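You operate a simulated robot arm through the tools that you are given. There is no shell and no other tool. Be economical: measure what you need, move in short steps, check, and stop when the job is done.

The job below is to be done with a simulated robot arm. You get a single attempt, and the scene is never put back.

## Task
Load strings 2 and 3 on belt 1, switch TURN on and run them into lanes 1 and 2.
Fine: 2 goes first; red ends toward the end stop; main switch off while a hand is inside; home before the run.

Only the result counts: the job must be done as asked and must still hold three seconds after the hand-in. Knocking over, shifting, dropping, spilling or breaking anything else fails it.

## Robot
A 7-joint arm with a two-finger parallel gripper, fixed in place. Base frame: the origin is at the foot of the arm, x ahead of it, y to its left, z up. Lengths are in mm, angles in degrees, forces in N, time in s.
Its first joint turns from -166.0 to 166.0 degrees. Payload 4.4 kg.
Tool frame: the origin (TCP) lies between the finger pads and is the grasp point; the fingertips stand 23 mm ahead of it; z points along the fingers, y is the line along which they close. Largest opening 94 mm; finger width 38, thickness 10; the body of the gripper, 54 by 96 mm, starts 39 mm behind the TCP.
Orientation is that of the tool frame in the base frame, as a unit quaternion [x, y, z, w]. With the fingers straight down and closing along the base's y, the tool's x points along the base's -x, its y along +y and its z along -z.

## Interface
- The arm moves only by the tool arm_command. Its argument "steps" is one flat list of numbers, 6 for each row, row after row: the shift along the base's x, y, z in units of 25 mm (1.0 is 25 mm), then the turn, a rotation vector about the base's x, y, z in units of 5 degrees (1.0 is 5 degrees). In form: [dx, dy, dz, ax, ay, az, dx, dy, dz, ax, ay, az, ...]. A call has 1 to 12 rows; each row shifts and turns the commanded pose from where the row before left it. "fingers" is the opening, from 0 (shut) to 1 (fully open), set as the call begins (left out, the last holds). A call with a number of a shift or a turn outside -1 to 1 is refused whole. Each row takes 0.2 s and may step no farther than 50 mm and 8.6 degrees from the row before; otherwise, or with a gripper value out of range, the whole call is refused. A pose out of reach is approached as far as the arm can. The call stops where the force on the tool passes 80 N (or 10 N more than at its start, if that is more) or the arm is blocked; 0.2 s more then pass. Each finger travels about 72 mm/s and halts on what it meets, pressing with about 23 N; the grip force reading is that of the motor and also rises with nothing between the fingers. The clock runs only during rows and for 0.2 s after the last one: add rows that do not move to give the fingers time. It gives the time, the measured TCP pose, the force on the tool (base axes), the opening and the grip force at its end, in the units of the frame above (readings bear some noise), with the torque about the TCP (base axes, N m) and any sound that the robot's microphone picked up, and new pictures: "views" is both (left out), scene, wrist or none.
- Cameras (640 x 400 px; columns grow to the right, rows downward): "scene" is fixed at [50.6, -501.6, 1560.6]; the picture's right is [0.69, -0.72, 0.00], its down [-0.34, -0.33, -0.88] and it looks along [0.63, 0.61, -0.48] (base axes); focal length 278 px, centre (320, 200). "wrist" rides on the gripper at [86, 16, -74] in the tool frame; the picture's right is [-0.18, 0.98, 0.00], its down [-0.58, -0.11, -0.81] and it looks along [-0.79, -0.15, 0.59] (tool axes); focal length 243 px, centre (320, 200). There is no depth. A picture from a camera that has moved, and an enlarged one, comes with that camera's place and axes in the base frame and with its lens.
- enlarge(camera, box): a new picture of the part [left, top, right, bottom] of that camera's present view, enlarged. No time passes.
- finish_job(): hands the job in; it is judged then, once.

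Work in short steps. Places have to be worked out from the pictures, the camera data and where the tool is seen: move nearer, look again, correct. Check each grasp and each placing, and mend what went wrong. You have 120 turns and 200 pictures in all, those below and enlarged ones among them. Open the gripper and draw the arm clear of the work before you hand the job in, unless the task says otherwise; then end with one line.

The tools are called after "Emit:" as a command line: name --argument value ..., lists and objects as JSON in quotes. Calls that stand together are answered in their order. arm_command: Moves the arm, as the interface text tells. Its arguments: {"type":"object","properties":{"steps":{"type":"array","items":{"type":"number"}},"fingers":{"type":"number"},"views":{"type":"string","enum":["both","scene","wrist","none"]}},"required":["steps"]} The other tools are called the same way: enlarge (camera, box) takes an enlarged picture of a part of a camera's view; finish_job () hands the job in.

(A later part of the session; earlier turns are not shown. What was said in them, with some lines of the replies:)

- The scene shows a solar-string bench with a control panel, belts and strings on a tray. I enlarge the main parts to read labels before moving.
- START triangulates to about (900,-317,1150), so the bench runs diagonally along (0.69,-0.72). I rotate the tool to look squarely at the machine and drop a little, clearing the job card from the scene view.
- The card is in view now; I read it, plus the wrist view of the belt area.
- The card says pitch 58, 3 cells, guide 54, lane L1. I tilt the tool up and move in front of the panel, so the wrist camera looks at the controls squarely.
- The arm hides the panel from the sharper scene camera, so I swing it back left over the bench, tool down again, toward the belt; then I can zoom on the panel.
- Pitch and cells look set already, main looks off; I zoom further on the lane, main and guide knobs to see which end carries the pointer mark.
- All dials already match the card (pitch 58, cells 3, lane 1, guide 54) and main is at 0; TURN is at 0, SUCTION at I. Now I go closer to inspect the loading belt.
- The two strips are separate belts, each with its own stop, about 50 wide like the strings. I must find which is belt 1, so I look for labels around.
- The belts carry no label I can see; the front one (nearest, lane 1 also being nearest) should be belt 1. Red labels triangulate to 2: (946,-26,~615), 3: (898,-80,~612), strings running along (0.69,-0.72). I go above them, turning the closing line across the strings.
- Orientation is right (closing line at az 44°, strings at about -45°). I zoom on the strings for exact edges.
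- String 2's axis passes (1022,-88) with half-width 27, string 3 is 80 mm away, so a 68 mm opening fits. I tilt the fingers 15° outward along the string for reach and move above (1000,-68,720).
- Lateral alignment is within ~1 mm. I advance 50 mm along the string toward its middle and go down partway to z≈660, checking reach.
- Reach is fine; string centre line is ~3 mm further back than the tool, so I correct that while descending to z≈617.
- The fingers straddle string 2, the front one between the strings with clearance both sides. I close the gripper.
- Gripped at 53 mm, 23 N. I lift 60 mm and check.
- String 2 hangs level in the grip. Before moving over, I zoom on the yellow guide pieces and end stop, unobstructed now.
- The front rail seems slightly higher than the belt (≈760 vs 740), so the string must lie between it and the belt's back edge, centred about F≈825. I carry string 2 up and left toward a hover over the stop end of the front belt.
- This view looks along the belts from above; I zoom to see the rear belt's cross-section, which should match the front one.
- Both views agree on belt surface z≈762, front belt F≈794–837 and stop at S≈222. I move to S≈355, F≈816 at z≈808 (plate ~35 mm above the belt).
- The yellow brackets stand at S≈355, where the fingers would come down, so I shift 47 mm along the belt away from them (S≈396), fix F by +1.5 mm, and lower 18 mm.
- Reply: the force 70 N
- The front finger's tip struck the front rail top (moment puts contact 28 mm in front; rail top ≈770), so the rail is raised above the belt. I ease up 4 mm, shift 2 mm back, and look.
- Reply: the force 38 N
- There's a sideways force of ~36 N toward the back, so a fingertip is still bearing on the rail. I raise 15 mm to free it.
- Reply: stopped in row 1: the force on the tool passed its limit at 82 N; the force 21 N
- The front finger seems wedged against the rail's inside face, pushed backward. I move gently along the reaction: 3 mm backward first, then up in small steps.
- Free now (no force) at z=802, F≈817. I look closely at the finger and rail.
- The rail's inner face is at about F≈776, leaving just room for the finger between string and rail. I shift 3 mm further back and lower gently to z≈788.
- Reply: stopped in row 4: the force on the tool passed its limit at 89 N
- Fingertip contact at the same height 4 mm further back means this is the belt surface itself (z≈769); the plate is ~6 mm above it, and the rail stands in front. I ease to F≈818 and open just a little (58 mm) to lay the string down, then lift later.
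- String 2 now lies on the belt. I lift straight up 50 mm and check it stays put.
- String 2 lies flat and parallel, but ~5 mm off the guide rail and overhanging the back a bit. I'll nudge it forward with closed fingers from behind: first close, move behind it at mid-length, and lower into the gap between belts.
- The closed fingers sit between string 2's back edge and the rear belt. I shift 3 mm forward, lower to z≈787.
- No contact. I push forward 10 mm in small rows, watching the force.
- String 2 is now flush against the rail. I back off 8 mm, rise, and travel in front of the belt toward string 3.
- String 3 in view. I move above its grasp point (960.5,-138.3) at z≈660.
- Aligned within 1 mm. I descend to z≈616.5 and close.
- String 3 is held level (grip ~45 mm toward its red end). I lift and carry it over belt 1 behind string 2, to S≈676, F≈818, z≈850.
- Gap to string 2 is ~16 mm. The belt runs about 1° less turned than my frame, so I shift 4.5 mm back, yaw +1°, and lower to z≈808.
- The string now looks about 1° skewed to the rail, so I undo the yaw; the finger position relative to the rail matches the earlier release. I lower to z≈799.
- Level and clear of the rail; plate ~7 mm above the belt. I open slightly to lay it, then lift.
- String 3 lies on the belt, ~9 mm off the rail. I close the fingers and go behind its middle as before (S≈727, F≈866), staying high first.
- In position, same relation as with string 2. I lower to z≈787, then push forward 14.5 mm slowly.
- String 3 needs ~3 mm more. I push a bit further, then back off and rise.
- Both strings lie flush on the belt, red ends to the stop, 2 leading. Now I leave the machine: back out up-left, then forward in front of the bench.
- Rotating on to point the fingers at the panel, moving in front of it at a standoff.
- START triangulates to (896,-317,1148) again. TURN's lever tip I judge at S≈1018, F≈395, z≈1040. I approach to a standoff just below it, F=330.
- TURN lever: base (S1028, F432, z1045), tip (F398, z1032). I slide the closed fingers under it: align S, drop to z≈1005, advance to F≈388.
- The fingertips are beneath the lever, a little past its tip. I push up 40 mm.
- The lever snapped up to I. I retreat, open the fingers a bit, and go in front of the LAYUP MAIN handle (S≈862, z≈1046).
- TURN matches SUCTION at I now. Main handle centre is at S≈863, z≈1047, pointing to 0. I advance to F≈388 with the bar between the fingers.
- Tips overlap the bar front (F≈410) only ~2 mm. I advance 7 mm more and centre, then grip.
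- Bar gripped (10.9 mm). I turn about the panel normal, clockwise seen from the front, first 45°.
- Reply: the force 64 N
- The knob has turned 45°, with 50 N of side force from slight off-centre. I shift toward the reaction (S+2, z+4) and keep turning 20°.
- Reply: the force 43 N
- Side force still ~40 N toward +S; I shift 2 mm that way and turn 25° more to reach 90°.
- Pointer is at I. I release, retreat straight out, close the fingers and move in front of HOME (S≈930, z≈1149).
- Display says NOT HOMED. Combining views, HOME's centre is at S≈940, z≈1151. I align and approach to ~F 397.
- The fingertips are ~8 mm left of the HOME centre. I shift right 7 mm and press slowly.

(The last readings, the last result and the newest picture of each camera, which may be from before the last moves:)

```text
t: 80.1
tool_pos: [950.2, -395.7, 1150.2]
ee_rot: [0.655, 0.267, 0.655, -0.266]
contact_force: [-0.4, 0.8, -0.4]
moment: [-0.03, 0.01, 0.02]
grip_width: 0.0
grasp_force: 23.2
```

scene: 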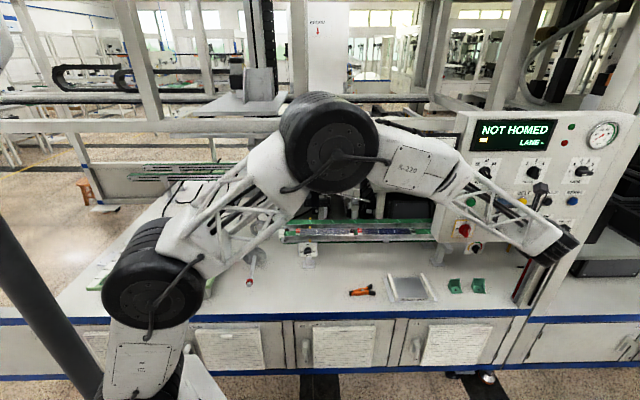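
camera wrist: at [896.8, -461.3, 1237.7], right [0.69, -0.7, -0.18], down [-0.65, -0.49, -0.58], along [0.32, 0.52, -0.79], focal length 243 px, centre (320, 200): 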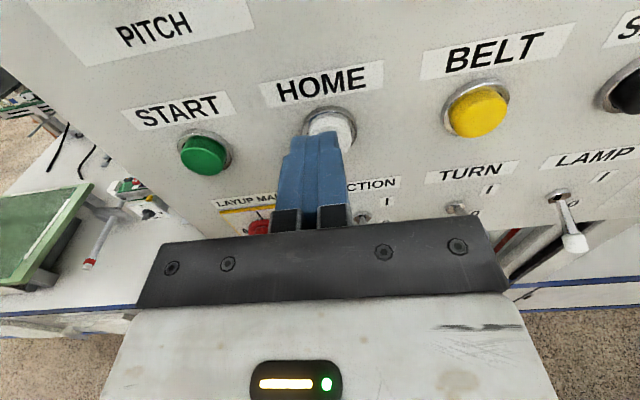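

No contact yet at F≈408; I continue in 2 mm rows.

Emit:
arm_command --steps '[0.058, 0.056, 0, 0, 0, 0, 0.058, 0.056, 0, 0, 0, 0, 0.058, 0.056, 0, 0, 0, 0]' --views "none"

Emit:
enlarge --camera "scene" --box '[460, 105, 580, 180]'

Emit:
enlarge --camera "wrist" --box '[200, 40, 440, 240]'

```text
t: 80.9
tool_pos: [954.2, -392.7, 1151.8]
ee_rot: [0.655, 0.268, 0.655, -0.265]
contact_force: [-3.8, -7.2, -2.2]
moment: [-0.08, 0.06, -0.05]
grip_width: 0.0
grasp_force: 23.5
heard: click
```

```text
5.33 times, centred on (520, 142) of scene
camera zoom: at [50.6, -501.6, 1560.6], right [0.69, -0.72, 0.0], down [-0.34, -0.33, -0.88], along [0.63, 0.61, -0.48], focal length 1484 px, centre (-747, 507)
```

zoom: 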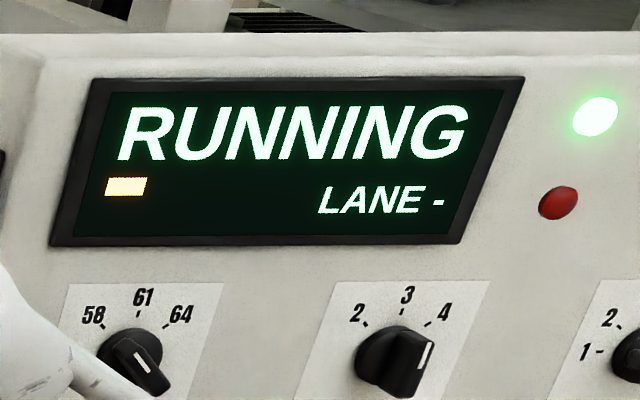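

```text
2.00 times, centred on (320, 140) of wrist
camera zoom: at [912.6, -456.0, 1236.7], right [0.69, -0.71, -0.18], down [-0.65, -0.48, -0.58], along [0.32, 0.52, -0.79], focal length 485 px, centre (320, 320)
```

zoom: 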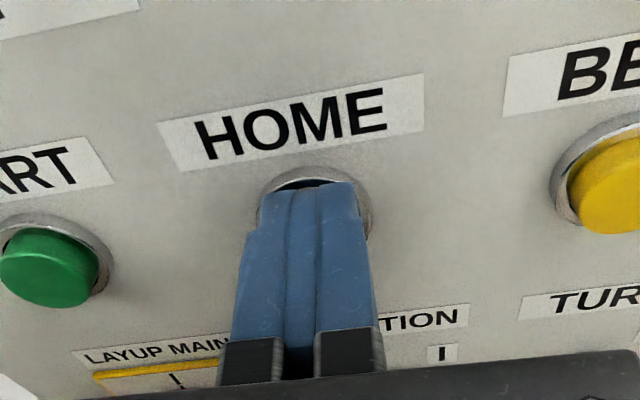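

HOME clicked and the machine is running its homing. I back out 35 mm and wait while it finishes.

Emit:
arm_command --steps '[-0.5, -0.49, 0, 0, 0, 0, -0.5, -0.49, 0, 0, 0, 0, 0, 0, 0, 0, 0, 0, 0, 0, 0, 0, 0, 0, 0, 0, 0, 0, 0, 0, 0, 0, 0, 0, 0, 0, 0, 0, 0, 0, 0, 0, 0, 0, 0, 0, 0, 0, 0, 0, 0, 0, 0, 0, 0, 0, 0, 0, 0, 0, 0, 0, 0, 0, 0, 0, 0, 0, 0, 0, 0, 0]' --views "scene"

Emit:
enlarge --camera "scene" --box '[460, 105, 640, 180]'

```text
t: 83.5
tool_pos: [928.5, -418.0, 1149.4]
ee_rot: [0.654, 0.268, 0.655, -0.266]
contact_force: [-0.1, 0.0, -0.1]
moment: [0.0, 0.01, -0.02]
grip_width: 0.0
grasp_force: 23.3
```

scene: 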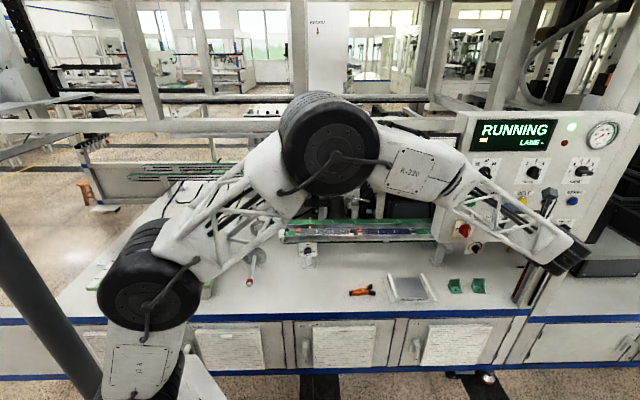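

```text
3.56 times, centred on (550, 142) of scene
camera zoom: at [50.6, -501.6, 1560.6], right [0.69, -0.72, 0.0], down [-0.34, -0.33, -0.88], along [0.63, 0.61, -0.48], focal length 990 px, centre (-498, 404)
```

zoom: 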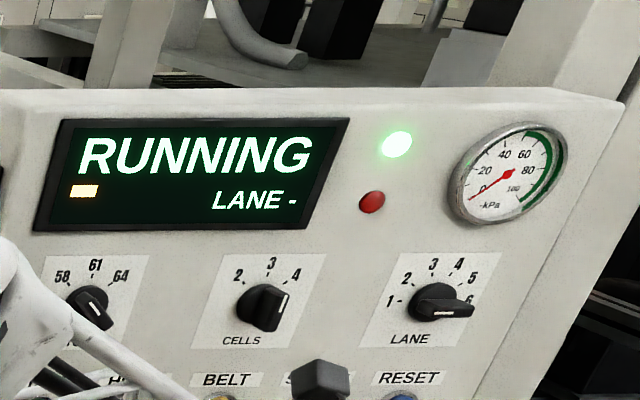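

Homing is in progress (head moved left). I wait further.

Emit:
arm_command --steps '[0, 0, 0, 0, 0, 0, 0, 0, 0, 0, 0, 0, 0, 0, 0, 0, 0, 0, 0, 0, 0, 0, 0, 0, 0, 0, 0, 0, 0, 0, 0, 0, 0, 0, 0, 0, 0, 0, 0, 0, 0, 0, 0, 0, 0, 0, 0, 0, 0, 0, 0, 0, 0, 0, 0, 0, 0, 0, 0, 0, 0, 0, 0, 0, 0, 0, 0, 0, 0, 0, 0, 0]' --views "scene"

```text
t: 86.1
tool_pos: [929.8, -416.8, 1149.9]
ee_rot: [0.655, 0.267, 0.656, -0.265]
contact_force: [-1.3, -0.1, 1.0]
moment: [-0.02, 0.01, -0.01]
grip_width: 0.0
grasp_force: 23.2
```

scene: 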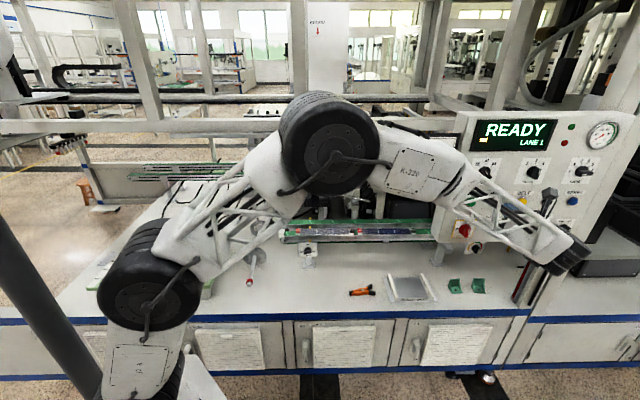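

READY, LANE 1. I move 79 mm left in front of START.

Emit:
arm_command --steps '[-0.73, 0.757, 0, 0, 0, 0, -0.73, 0.757, 0.04, 0, 0, 0, -0.73, 0.757, 0, 0, 0, 0, 0, 0, 0, 0, 0, 0]' --views "none"

Emit:
enlarge --camera "wrist" --box '[200, 40, 440, 240]'

Emit:
enlarge --camera "scene" --box '[460, 105, 640, 180]'

```text
t: 87.1
tool_pos: [877.2, -359.0, 1152.5]
ee_rot: [0.655, 0.266, 0.655, -0.265]
contact_force: [0.1, -0.2, 0.4]
moment: [0.03, 0.01, 0.02]
grip_width: 0.1
grasp_force: 22.4
```

```text
2.00 times, centred on (320, 140) of wrist
camera zoom: at [835.0, -423.0, 1239.1], right [0.69, -0.7, -0.18], down [-0.65, -0.49, -0.58], along [0.32, 0.52, -0.79], focal length 485 px, centre (320, 320)
```

zoom: 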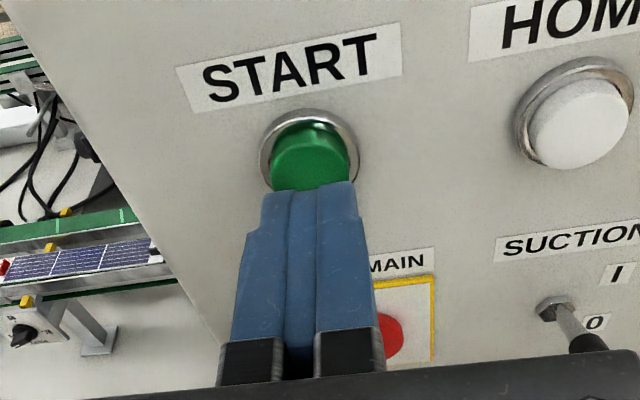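

```text
3.56 times, centred on (550, 142) of scene
camera zoom: at [50.6, -501.6, 1560.6], right [0.69, -0.72, 0.0], down [-0.34, -0.33, -0.88], along [0.63, 0.61, -0.48], focal length 990 px, centre (-498, 404)
```

zoom: 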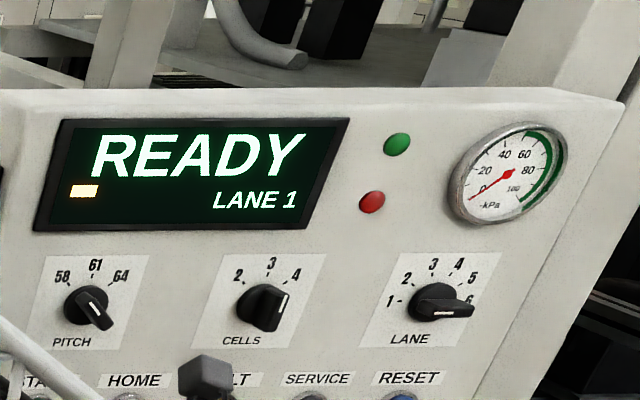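

Aligned with START. Before pressing, I check the TENSION knob and the toggles once more.

Emit:
enlarge --camera "scene" --box '[460, 236, 492, 256]'

Emit:
enlarge --camera "scene" --box '[270, 200, 450, 260]'

```text
16.00 times, centred on (476, 246) of scene
camera zoom: at [50.6, -501.6, 1560.6], right [0.69, -0.72, 0.0], down [-0.34, -0.33, -0.88], along [0.63, 0.61, -0.48], focal length 4453 px, centre (-2176, -536)
```

zoom: 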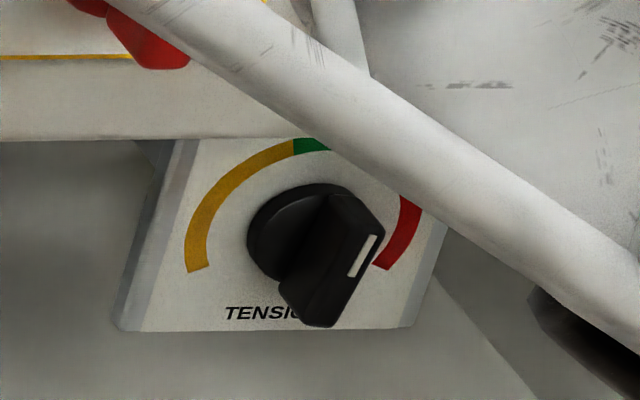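

```text
3.56 times, centred on (360, 230) of scene
camera zoom: at [50.6, -501.6, 1560.6], right [0.69, -0.72, 0.0], down [-0.34, -0.33, -0.88], along [0.63, 0.61, -0.48], focal length 990 px, centre (178, 93)
```

zoom: 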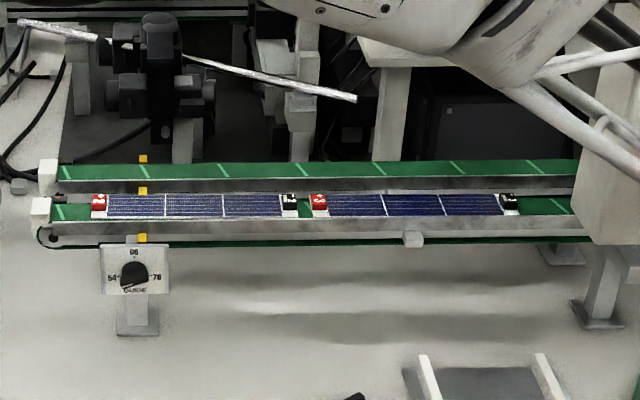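

Tension is in the green, strings are in place. I press START: 26 mm quick, then small rows.

Emit:
arm_command --steps '[0.4, 0.387, 0, 0, 0, 0, 0.36, 0.348, 0, 0, 0, 0, 0.058, 0.056, 0, 0, 0, 0, 0.058, 0.056, 0, 0, 0, 0, 0.058, 0.056, 0, 0, 0, 0]' --views "none"

```text
t: 88.3
tool_pos: [898.6, -335.6, 1151.5]
ee_rot: [0.655, 0.267, 0.656, -0.265]
contact_force: [-3.8, -8.4, 0.7]
moment: [-0.02, 0.01, -0.1]
grip_width: 0.1
grasp_force: 23.3
heard: click
```

Click heard. I back out and watch the run, keeping the arm in front of the panel and clear.

Emit:
arm_command --steps '[-0.72, -0.695, 0, 0, 0, 0, -0.72, -0.695, 0, 0, 0, 0, -0.72, -0.695, 0, 0, 0, 0, 0, 0, 0, 0, 0, 0, 0, 0, 0, 0, 0, 0, 0, 0, 0, 0, 0, 0, 0, 0, 0, 0, 0, 0, 0, 0, 0, 0, 0, 0]' --views "scene"

```text
t: 90.1
tool_pos: [846.5, -389.3, 1154.2]
ee_rot: [0.655, 0.267, 0.655, -0.266]
contact_force: [-1.1, -0.5, -0.7]
moment: [0.0, 0.0, 0.03]
grip_width: 0.0
grasp_force: 22.7
```

scene: 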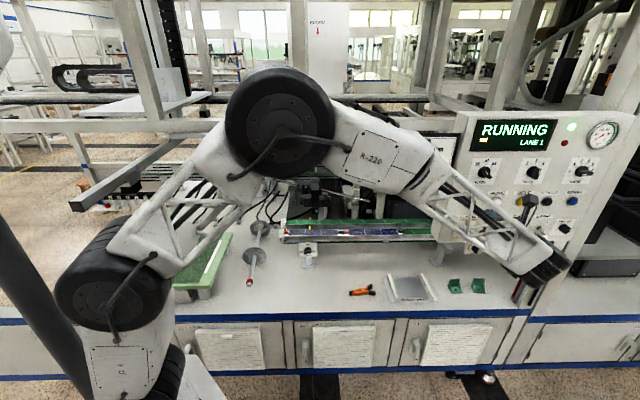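

The head is travelling to the belt. I wait and watch.

Emit:
arm_command --steps '[0, 0, 0, 0, 0, 0, 0, 0, 0, 0, 0, 0, 0, 0, 0, 0, 0, 0, 0, 0, 0, 0, 0, 0, 0, 0, 0, 0, 0, 0, 0, 0, 0, 0, 0, 0, 0, 0, 0, 0, 0, 0, 0, 0, 0, 0, 0, 0, 0, 0, 0, 0, 0, 0, 0, 0, 0, 0, 0, 0]' --views "scene"

```text
t: 92.3
tool_pos: [847.0, -390.8, 1152.9]
ee_rot: [0.655, 0.266, 0.656, -0.264]
contact_force: [0.1, 0.0, 0.0]
moment: [0.01, -0.02, -0.01]
grip_width: 0.0
grasp_force: 22.8
```

scene: 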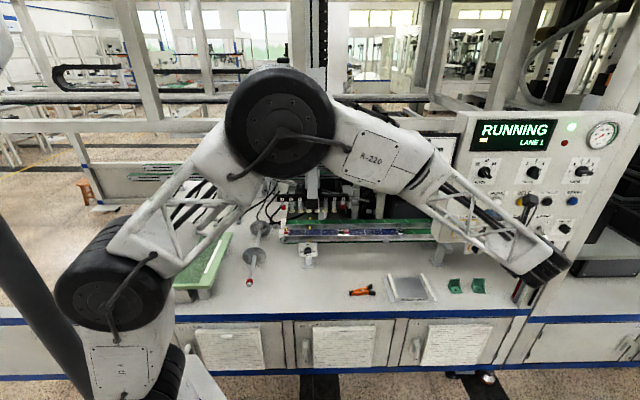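

Emit:
enlarge --camera "scene" --box '[260, 170, 450, 270]'

Emit:
arm_command --steps '[0, 0, 0, 0, 0, 0, 0, 0, 0, 0, 0, 0, 0, 0, 0, 0, 0, 0, 0, 0, 0, 0, 0, 0, 0, 0, 0, 0, 0, 0, 0, 0, 0, 0, 0, 0, 0, 0, 0, 0, 0, 0, 0, 0, 0, 0, 0, 0]' --views "scene"

```text
3.37 times, centred on (355, 220) of scene
camera zoom: at [50.6, -501.6, 1560.6], right [0.69, -0.72, 0.0], down [-0.34, -0.33, -0.88], along [0.63, 0.61, -0.48], focal length 938 px, centre (202, 133)
```

zoom: 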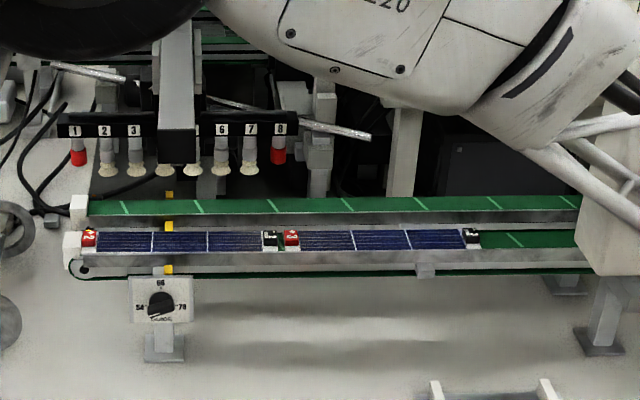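

```text
t: 94.1
tool_pos: [845.8, -390.6, 1153.0]
ee_rot: [0.655, 0.266, 0.656, -0.265]
contact_force: [-0.3, -0.2, 0.0]
moment: [-0.05, 0.05, 0.03]
grip_width: 0.0
grasp_force: 22.6
```

scene: 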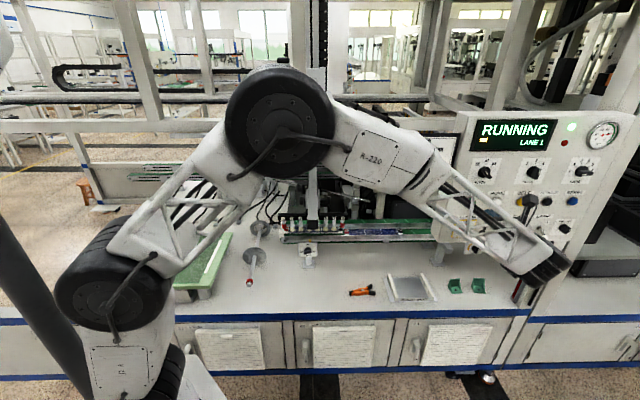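

Belt 1 carried both strings to the stop, and the head is picking string 2 with the strings as intended. I keep waiting.

Emit:
arm_command --steps '[0, 0, 0, 0, 0, 0, 0, 0, 0, 0, 0, 0, 0, 0, 0, 0, 0, 0, 0, 0, 0, 0, 0, 0, 0, 0, 0, 0, 0, 0, 0, 0, 0, 0, 0, 0, 0, 0, 0, 0, 0, 0, 0, 0, 0, 0, 0, 0, 0, 0, 0, 0, 0, 0, 0, 0, 0, 0, 0, 0, 0, 0, 0, 0, 0, 0, 0, 0, 0, 0, 0, 0]' --views "scene"

Emit:
arm_command --steps '[0, 0, 0, 0, 0, 0, 0, 0, 0, 0, 0, 0, 0, 0, 0, 0, 0, 0, 0, 0, 0, 0, 0, 0, 0, 0, 0, 0, 0, 0, 0, 0, 0, 0, 0, 0, 0, 0, 0, 0, 0, 0, 0, 0, 0, 0, 0, 0, 0, 0, 0, 0, 0, 0, 0, 0, 0, 0, 0, 0, 0, 0, 0, 0, 0, 0, 0, 0, 0, 0, 0, 0]' --views "scene"

```text
t: 96.7
tool_pos: [844.9, -390.5, 1152.7]
ee_rot: [0.655, 0.267, 0.656, -0.265]
contact_force: [0.8, 0.2, 0.0]
moment: [-0.02, 0.01, 0.02]
grip_width: 0.0
grasp_force: 23.3
```

scene: 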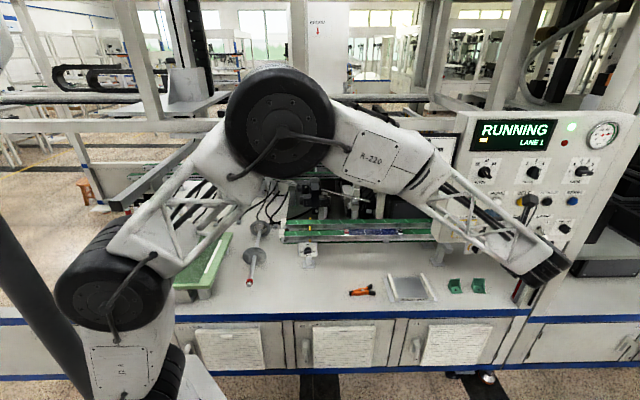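

```text
t: 99.3
tool_pos: [847.0, -390.7, 1153.2]
ee_rot: [0.655, 0.266, 0.656, -0.265]
contact_force: [1.0, 0.6, -0.6]
moment: [0.01, 0.01, 0.0]
grip_width: 0.2
grasp_force: 23.0
```

scene: 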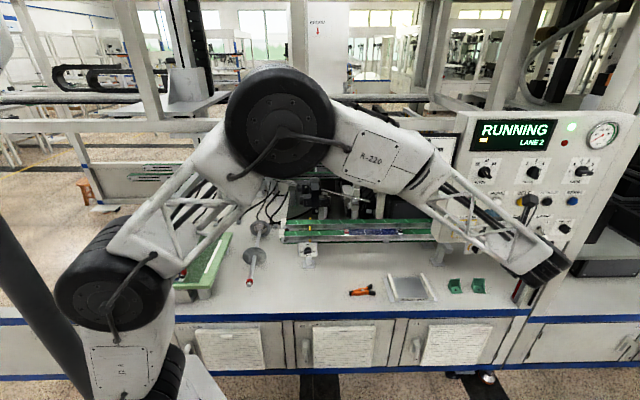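

String 2 seems laid and the display shows LANE 2, still running. I wait on.

Emit:
arm_command --steps '[0, 0, 0, 0, 0, 0, 0, 0, 0, 0, 0, 0, 0, 0, 0, 0, 0, 0, 0, 0, 0, 0, 0, 0, 0, 0, 0, 0, 0, 0, 0, 0, 0, 0, 0, 0, 0, 0, 0, 0, 0, 0, 0, 0, 0, 0, 0, 0, 0, 0, 0, 0, 0, 0, 0, 0, 0, 0, 0, 0, 0, 0, 0, 0, 0, 0, 0, 0, 0, 0, 0, 0]' --views "none"

Emit:
arm_command --steps '[0, 0, 0, 0, 0, 0, 0, 0, 0, 0, 0, 0, 0, 0, 0, 0, 0, 0, 0, 0, 0, 0, 0, 0, 0, 0, 0, 0, 0, 0, 0, 0, 0, 0, 0, 0, 0, 0, 0, 0, 0, 0, 0, 0, 0, 0, 0, 0, 0, 0, 0, 0, 0, 0, 0, 0, 0, 0, 0, 0, 0, 0, 0, 0, 0, 0, 0, 0, 0, 0, 0, 0]' --views "scene"

```text
t: 101.9
tool_pos: [845.7, -390.7, 1153.0]
ee_rot: [0.655, 0.266, 0.656, -0.265]
contact_force: [0.1, 1.0, 0.1]
moment: [-0.03, -0.02, -0.02]
grip_width: 0.0
grasp_force: 22.9
```

```text
t: 104.5
tool_pos: [845.8, -390.4, 1153.5]
ee_rot: [0.655, 0.266, 0.655, -0.265]
contact_force: [0.1, -0.9, -0.2]
moment: [0.02, 0.03, 0.0]
grip_width: 0.1
grasp_force: 23.0
```

scene: 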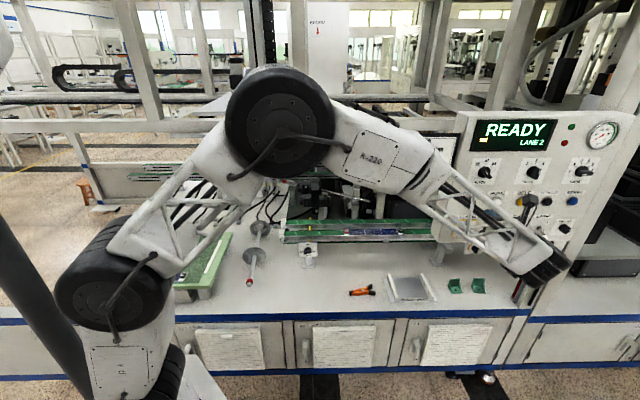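

READY, LANE 2: each START handles one string. I press START again for string 3.

Emit:
arm_command --steps '[0.719, 0.695, 0, 0, 0, 0, 0.719, 0.695, 0, 0, 0, 0, 0.575, 0.556, -0.04, 0, 0, 0, 0.058, 0.056, 0, 0, 0, 0, 0.058, 0.056, 0, 0, 0, 0, 0.058, 0.056, 0, 0, 0, 0]' --views "none"

```text
t: 105.9
tool_pos: [899.1, -337.0, 1150.3]
ee_rot: [0.654, 0.268, 0.656, -0.266]
contact_force: [-5.6, -8.9, 5.1]
moment: [0.04, 0.0, -0.04]
grip_width: 0.0
grasp_force: 22.7
heard: click
```

Clicked. Backing out and waiting.

Emit:
arm_command --steps '[-0.72, -0.695, 0, 0, 0, 0, -0.72, -0.695, 0, 0, 0, 0, -0.72, -0.695, 0, 0, 0, 0, 0, 0, 0, 0, 0, 0, 0, 0, 0, 0, 0, 0, 0, 0, 0, 0, 0, 0, 0, 0, 0, 0, 0, 0, 0, 0, 0, 0, 0, 0, 0, 0, 0, 0, 0, 0, 0, 0, 0, 0, 0, 0, 0, 0, 0, 0, 0, 0, 0, 0, 0, 0, 0, 0]' --views "scene"

Emit:
arm_command --steps '[0, 0, 0, 0, 0, 0, 0, 0, 0, 0, 0, 0, 0, 0, 0, 0, 0, 0, 0, 0, 0, 0, 0, 0, 0, 0, 0, 0, 0, 0, 0, 0, 0, 0, 0, 0, 0, 0, 0, 0, 0, 0, 0, 0, 0, 0, 0, 0, 0, 0, 0, 0, 0, 0, 0, 0, 0, 0, 0, 0, 0, 0, 0, 0, 0, 0, 0, 0, 0, 0, 0, 0]' --views "scene"

Emit:
arm_command --steps '[0, 0, 0, 0, 0, 0, 0, 0, 0, 0, 0, 0, 0, 0, 0, 0, 0, 0, 0, 0, 0, 0, 0, 0, 0, 0, 0, 0, 0, 0, 0, 0, 0, 0, 0, 0, 0, 0, 0, 0, 0, 0, 0, 0, 0, 0, 0, 0, 0, 0, 0, 0, 0, 0, 0, 0, 0, 0, 0, 0, 0, 0, 0, 0, 0, 0, 0, 0, 0, 0, 0, 0]' --views "none"

Emit:
arm_command --steps '[0, 0, 0, 0, 0, 0, 0, 0, 0, 0, 0, 0, 0, 0, 0, 0, 0, 0, 0, 0, 0, 0, 0, 0, 0, 0, 0, 0, 0, 0, 0, 0, 0, 0, 0, 0, 0, 0, 0, 0, 0, 0, 0, 0, 0, 0, 0, 0, 0, 0, 0, 0, 0, 0, 0, 0, 0, 0, 0, 0, 0, 0, 0, 0, 0, 0, 0, 0, 0, 0, 0, 0]' --views "scene"

```text
t: 108.5
tool_pos: [848.1, -390.5, 1149.9]
ee_rot: [0.655, 0.267, 0.655, -0.265]
contact_force: [0.2, -0.2, 0.0]
moment: [0.0, -0.01, -0.01]
grip_width: 0.2
grasp_force: 23.0
```

scene: 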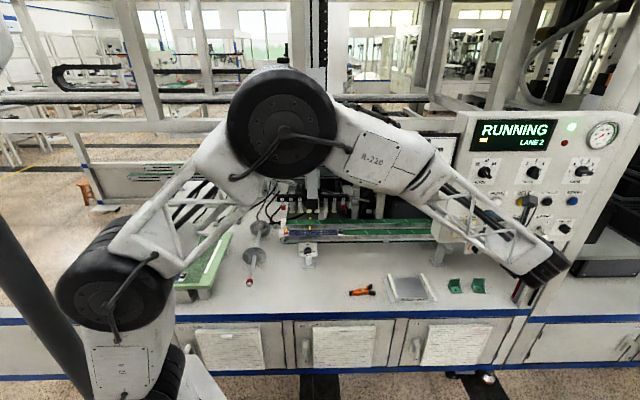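

```text
t: 111.1
tool_pos: [846.8, -391.0, 1151.0]
ee_rot: [0.655, 0.267, 0.655, -0.266]
contact_force: [-0.6, 0.5, -0.5]
moment: [0.0, 0.03, -0.02]
grip_width: 0.2
grasp_force: 22.8
```

scene: 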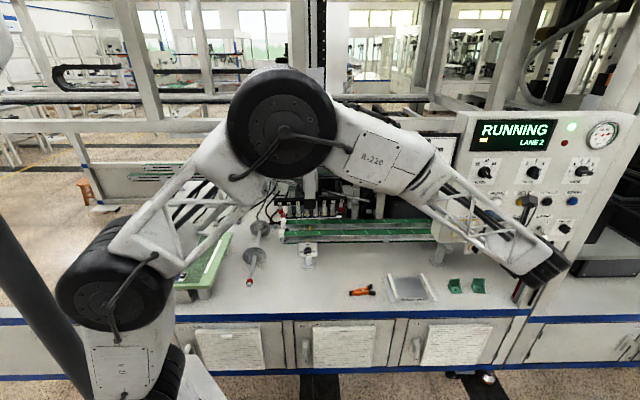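

```text
t: 113.7
tool_pos: [848.4, -390.5, 1151.0]
ee_rot: [0.655, 0.267, 0.656, -0.265]
contact_force: [0.3, 0.7, -0.7]
moment: [0.01, 0.02, 0.03]
grip_width: 0.0
grasp_force: 23.2
```

```text
t: 116.3
tool_pos: [848.9, -390.0, 1150.5]
ee_rot: [0.655, 0.266, 0.655, -0.266]
contact_force: [0.6, -1.2, -0.9]
moment: [0.05, 0.02, 0.02]
grip_width: 0.0
grasp_force: 23.1
```

scene: 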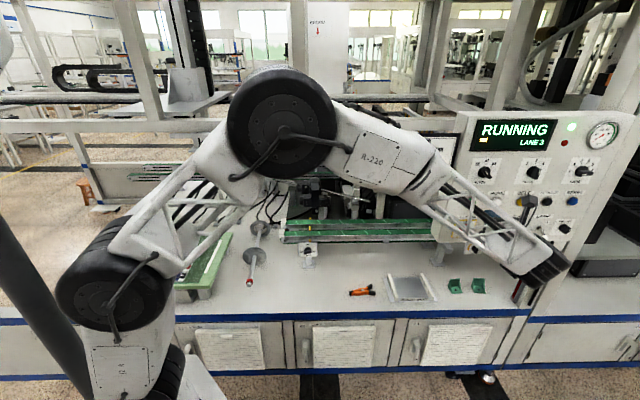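

String 3 is off the belt and the counter shows LANE 3. I wait for READY and draw the arm back from the panel.

Emit:
arm_command --steps '[-0.6, -0.58, 0, 0, 0, 0, -0.6, -0.58, 0, 0, 0, 0, -0.6, -0.58, 0, 0, 0, 0, -0.6, -0.58, 0, 0, 0, 0, 0, 0, 0, 0, 0, 0, 0, 0, 0, 0, 0, 0, 0, 0, 0, 0, 0, 0, 0, 0, 0, 0, 0, 0, 0, 0, 0, 0, 0, 0, 0, 0, 0, 0, 0, 0, 0, 0, 0, 0, 0, 0, 0, 0, 0, 0, 0, 0]' --fingers 0.5 --views "none"

Emit:
arm_command --steps '[0, 0, 0, 0, 0, 0, 0, 0, 0, 0, 0, 0, 0, 0, 0, 0, 0, 0, 0, 0, 0, 0, 0, 0, 0, 0, 0, 0, 0, 0, 0, 0, 0, 0, 0, 0, 0, 0, 0, 0, 0, 0, 0, 0, 0, 0, 0, 0, 0, 0, 0, 0, 0, 0, 0, 0, 0, 0, 0, 0, 0, 0, 0, 0, 0, 0, 0, 0, 0, 0, 0, 0]' --views "both"

```text
t: 118.9
tool_pos: [786.8, -444.8, 1152.2]
ee_rot: [0.655, 0.267, 0.656, -0.265]
contact_force: [0.0, 0.2, 0.4]
moment: [-0.01, 0.0, -0.03]
grip_width: 47.0
grasp_force: 0.1
```

```text
t: 121.5
tool_pos: [786.5, -445.2, 1151.3]
ee_rot: [0.655, 0.267, 0.656, -0.265]
contact_force: [0.2, 0.3, -0.9]
moment: [0.0, -0.01, -0.02]
grip_width: 46.9
grasp_force: 0.0
camera wrist: at [745.1, -508.2, 1238.6], right [0.69, -0.7, -0.18], down [-0.65, -0.48, -0.58], along [0.32, 0.52, -0.79], focal length 243 px, centre (320, 200)
```

scene: 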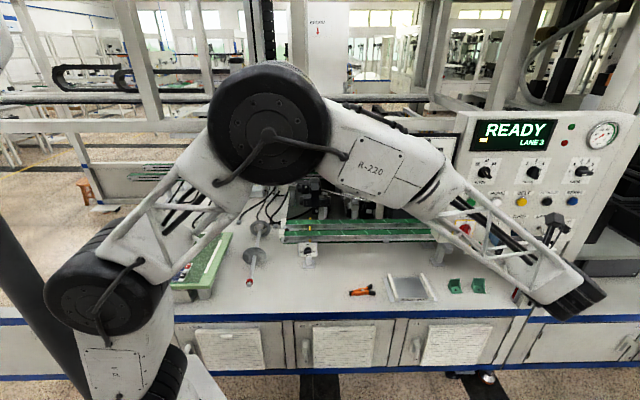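
wrist: 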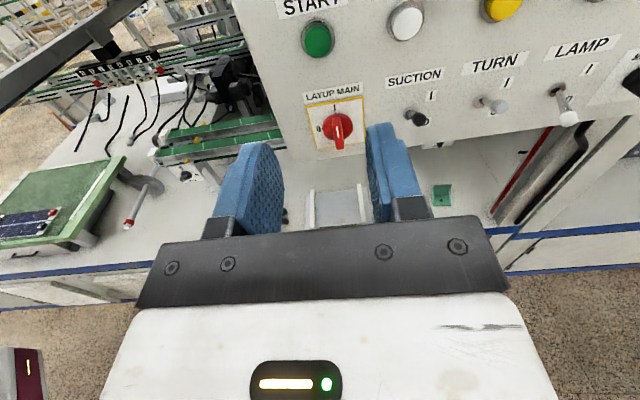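

READY. The tray appears at left of the wrist view; I zoom there.

Emit:
enlarge --camera "wrist" --box '[0, 140, 160, 290]'

Emit:
enlarge --camera "scene" --box '[160, 230, 260, 310]'

```text
2.67 times, centred on (80, 215) of wrist
camera zoom: at [745.1, -508.2, 1238.6], right [0.69, -0.7, -0.18], down [-0.65, -0.48, -0.58], along [0.32, 0.52, -0.79], focal length 647 px, centre (960, 160)
```

zoom: 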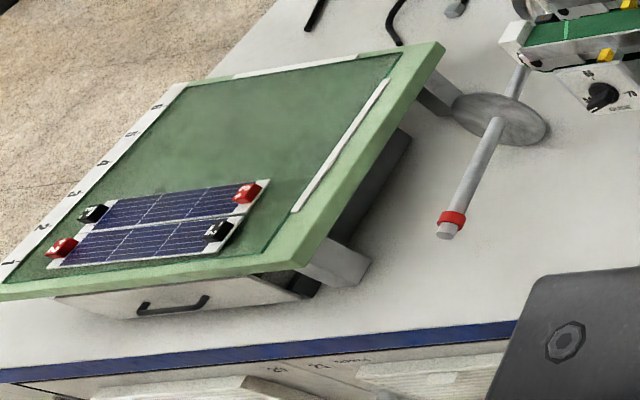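

```text
5.00 times, centred on (210, 270) of scene
camera zoom: at [50.6, -501.6, 1560.6], right [0.69, -0.72, 0.0], down [-0.34, -0.33, -0.88], along [0.63, 0.61, -0.48], focal length 1392 px, centre (870, -150)
```

zoom: 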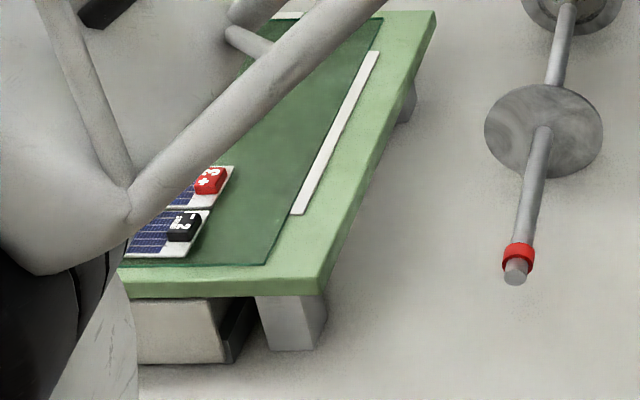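

String 2 is in lane 1 and string 3, turned, is in lane 2; the belt is empty and the arm is clear. I open the gripper fully and hand in.

Emit:
arm_command --steps '[-0.5, -0.48, 0, 0, 0, 0, -0.5, -0.48, 0, 0, 0, 0, 0, 0, 0, 0, 0, 0]' --fingers 1 --views "none"

Emit:
finish_job

```text
t: 122.3
tool_pos: [760.2, -468.7, 1151.1]
ee_rot: [0.655, 0.266, 0.656, -0.265]
contact_force: [0.1, -1.2, 0.1]
moment: [0.03, -0.02, 0.04]
grip_width: 94.1
grasp_force: 0.1
```

```text
The job is handed in.
```

The job is handed in: string 2 went first and is in lane 1, string 3 is in lane 2 turned end for end; TURN was on, the machine was homed before the run, and the main switch stayed off until the arm was out. I took the front belt as belt 1 because neither belt is labelled.
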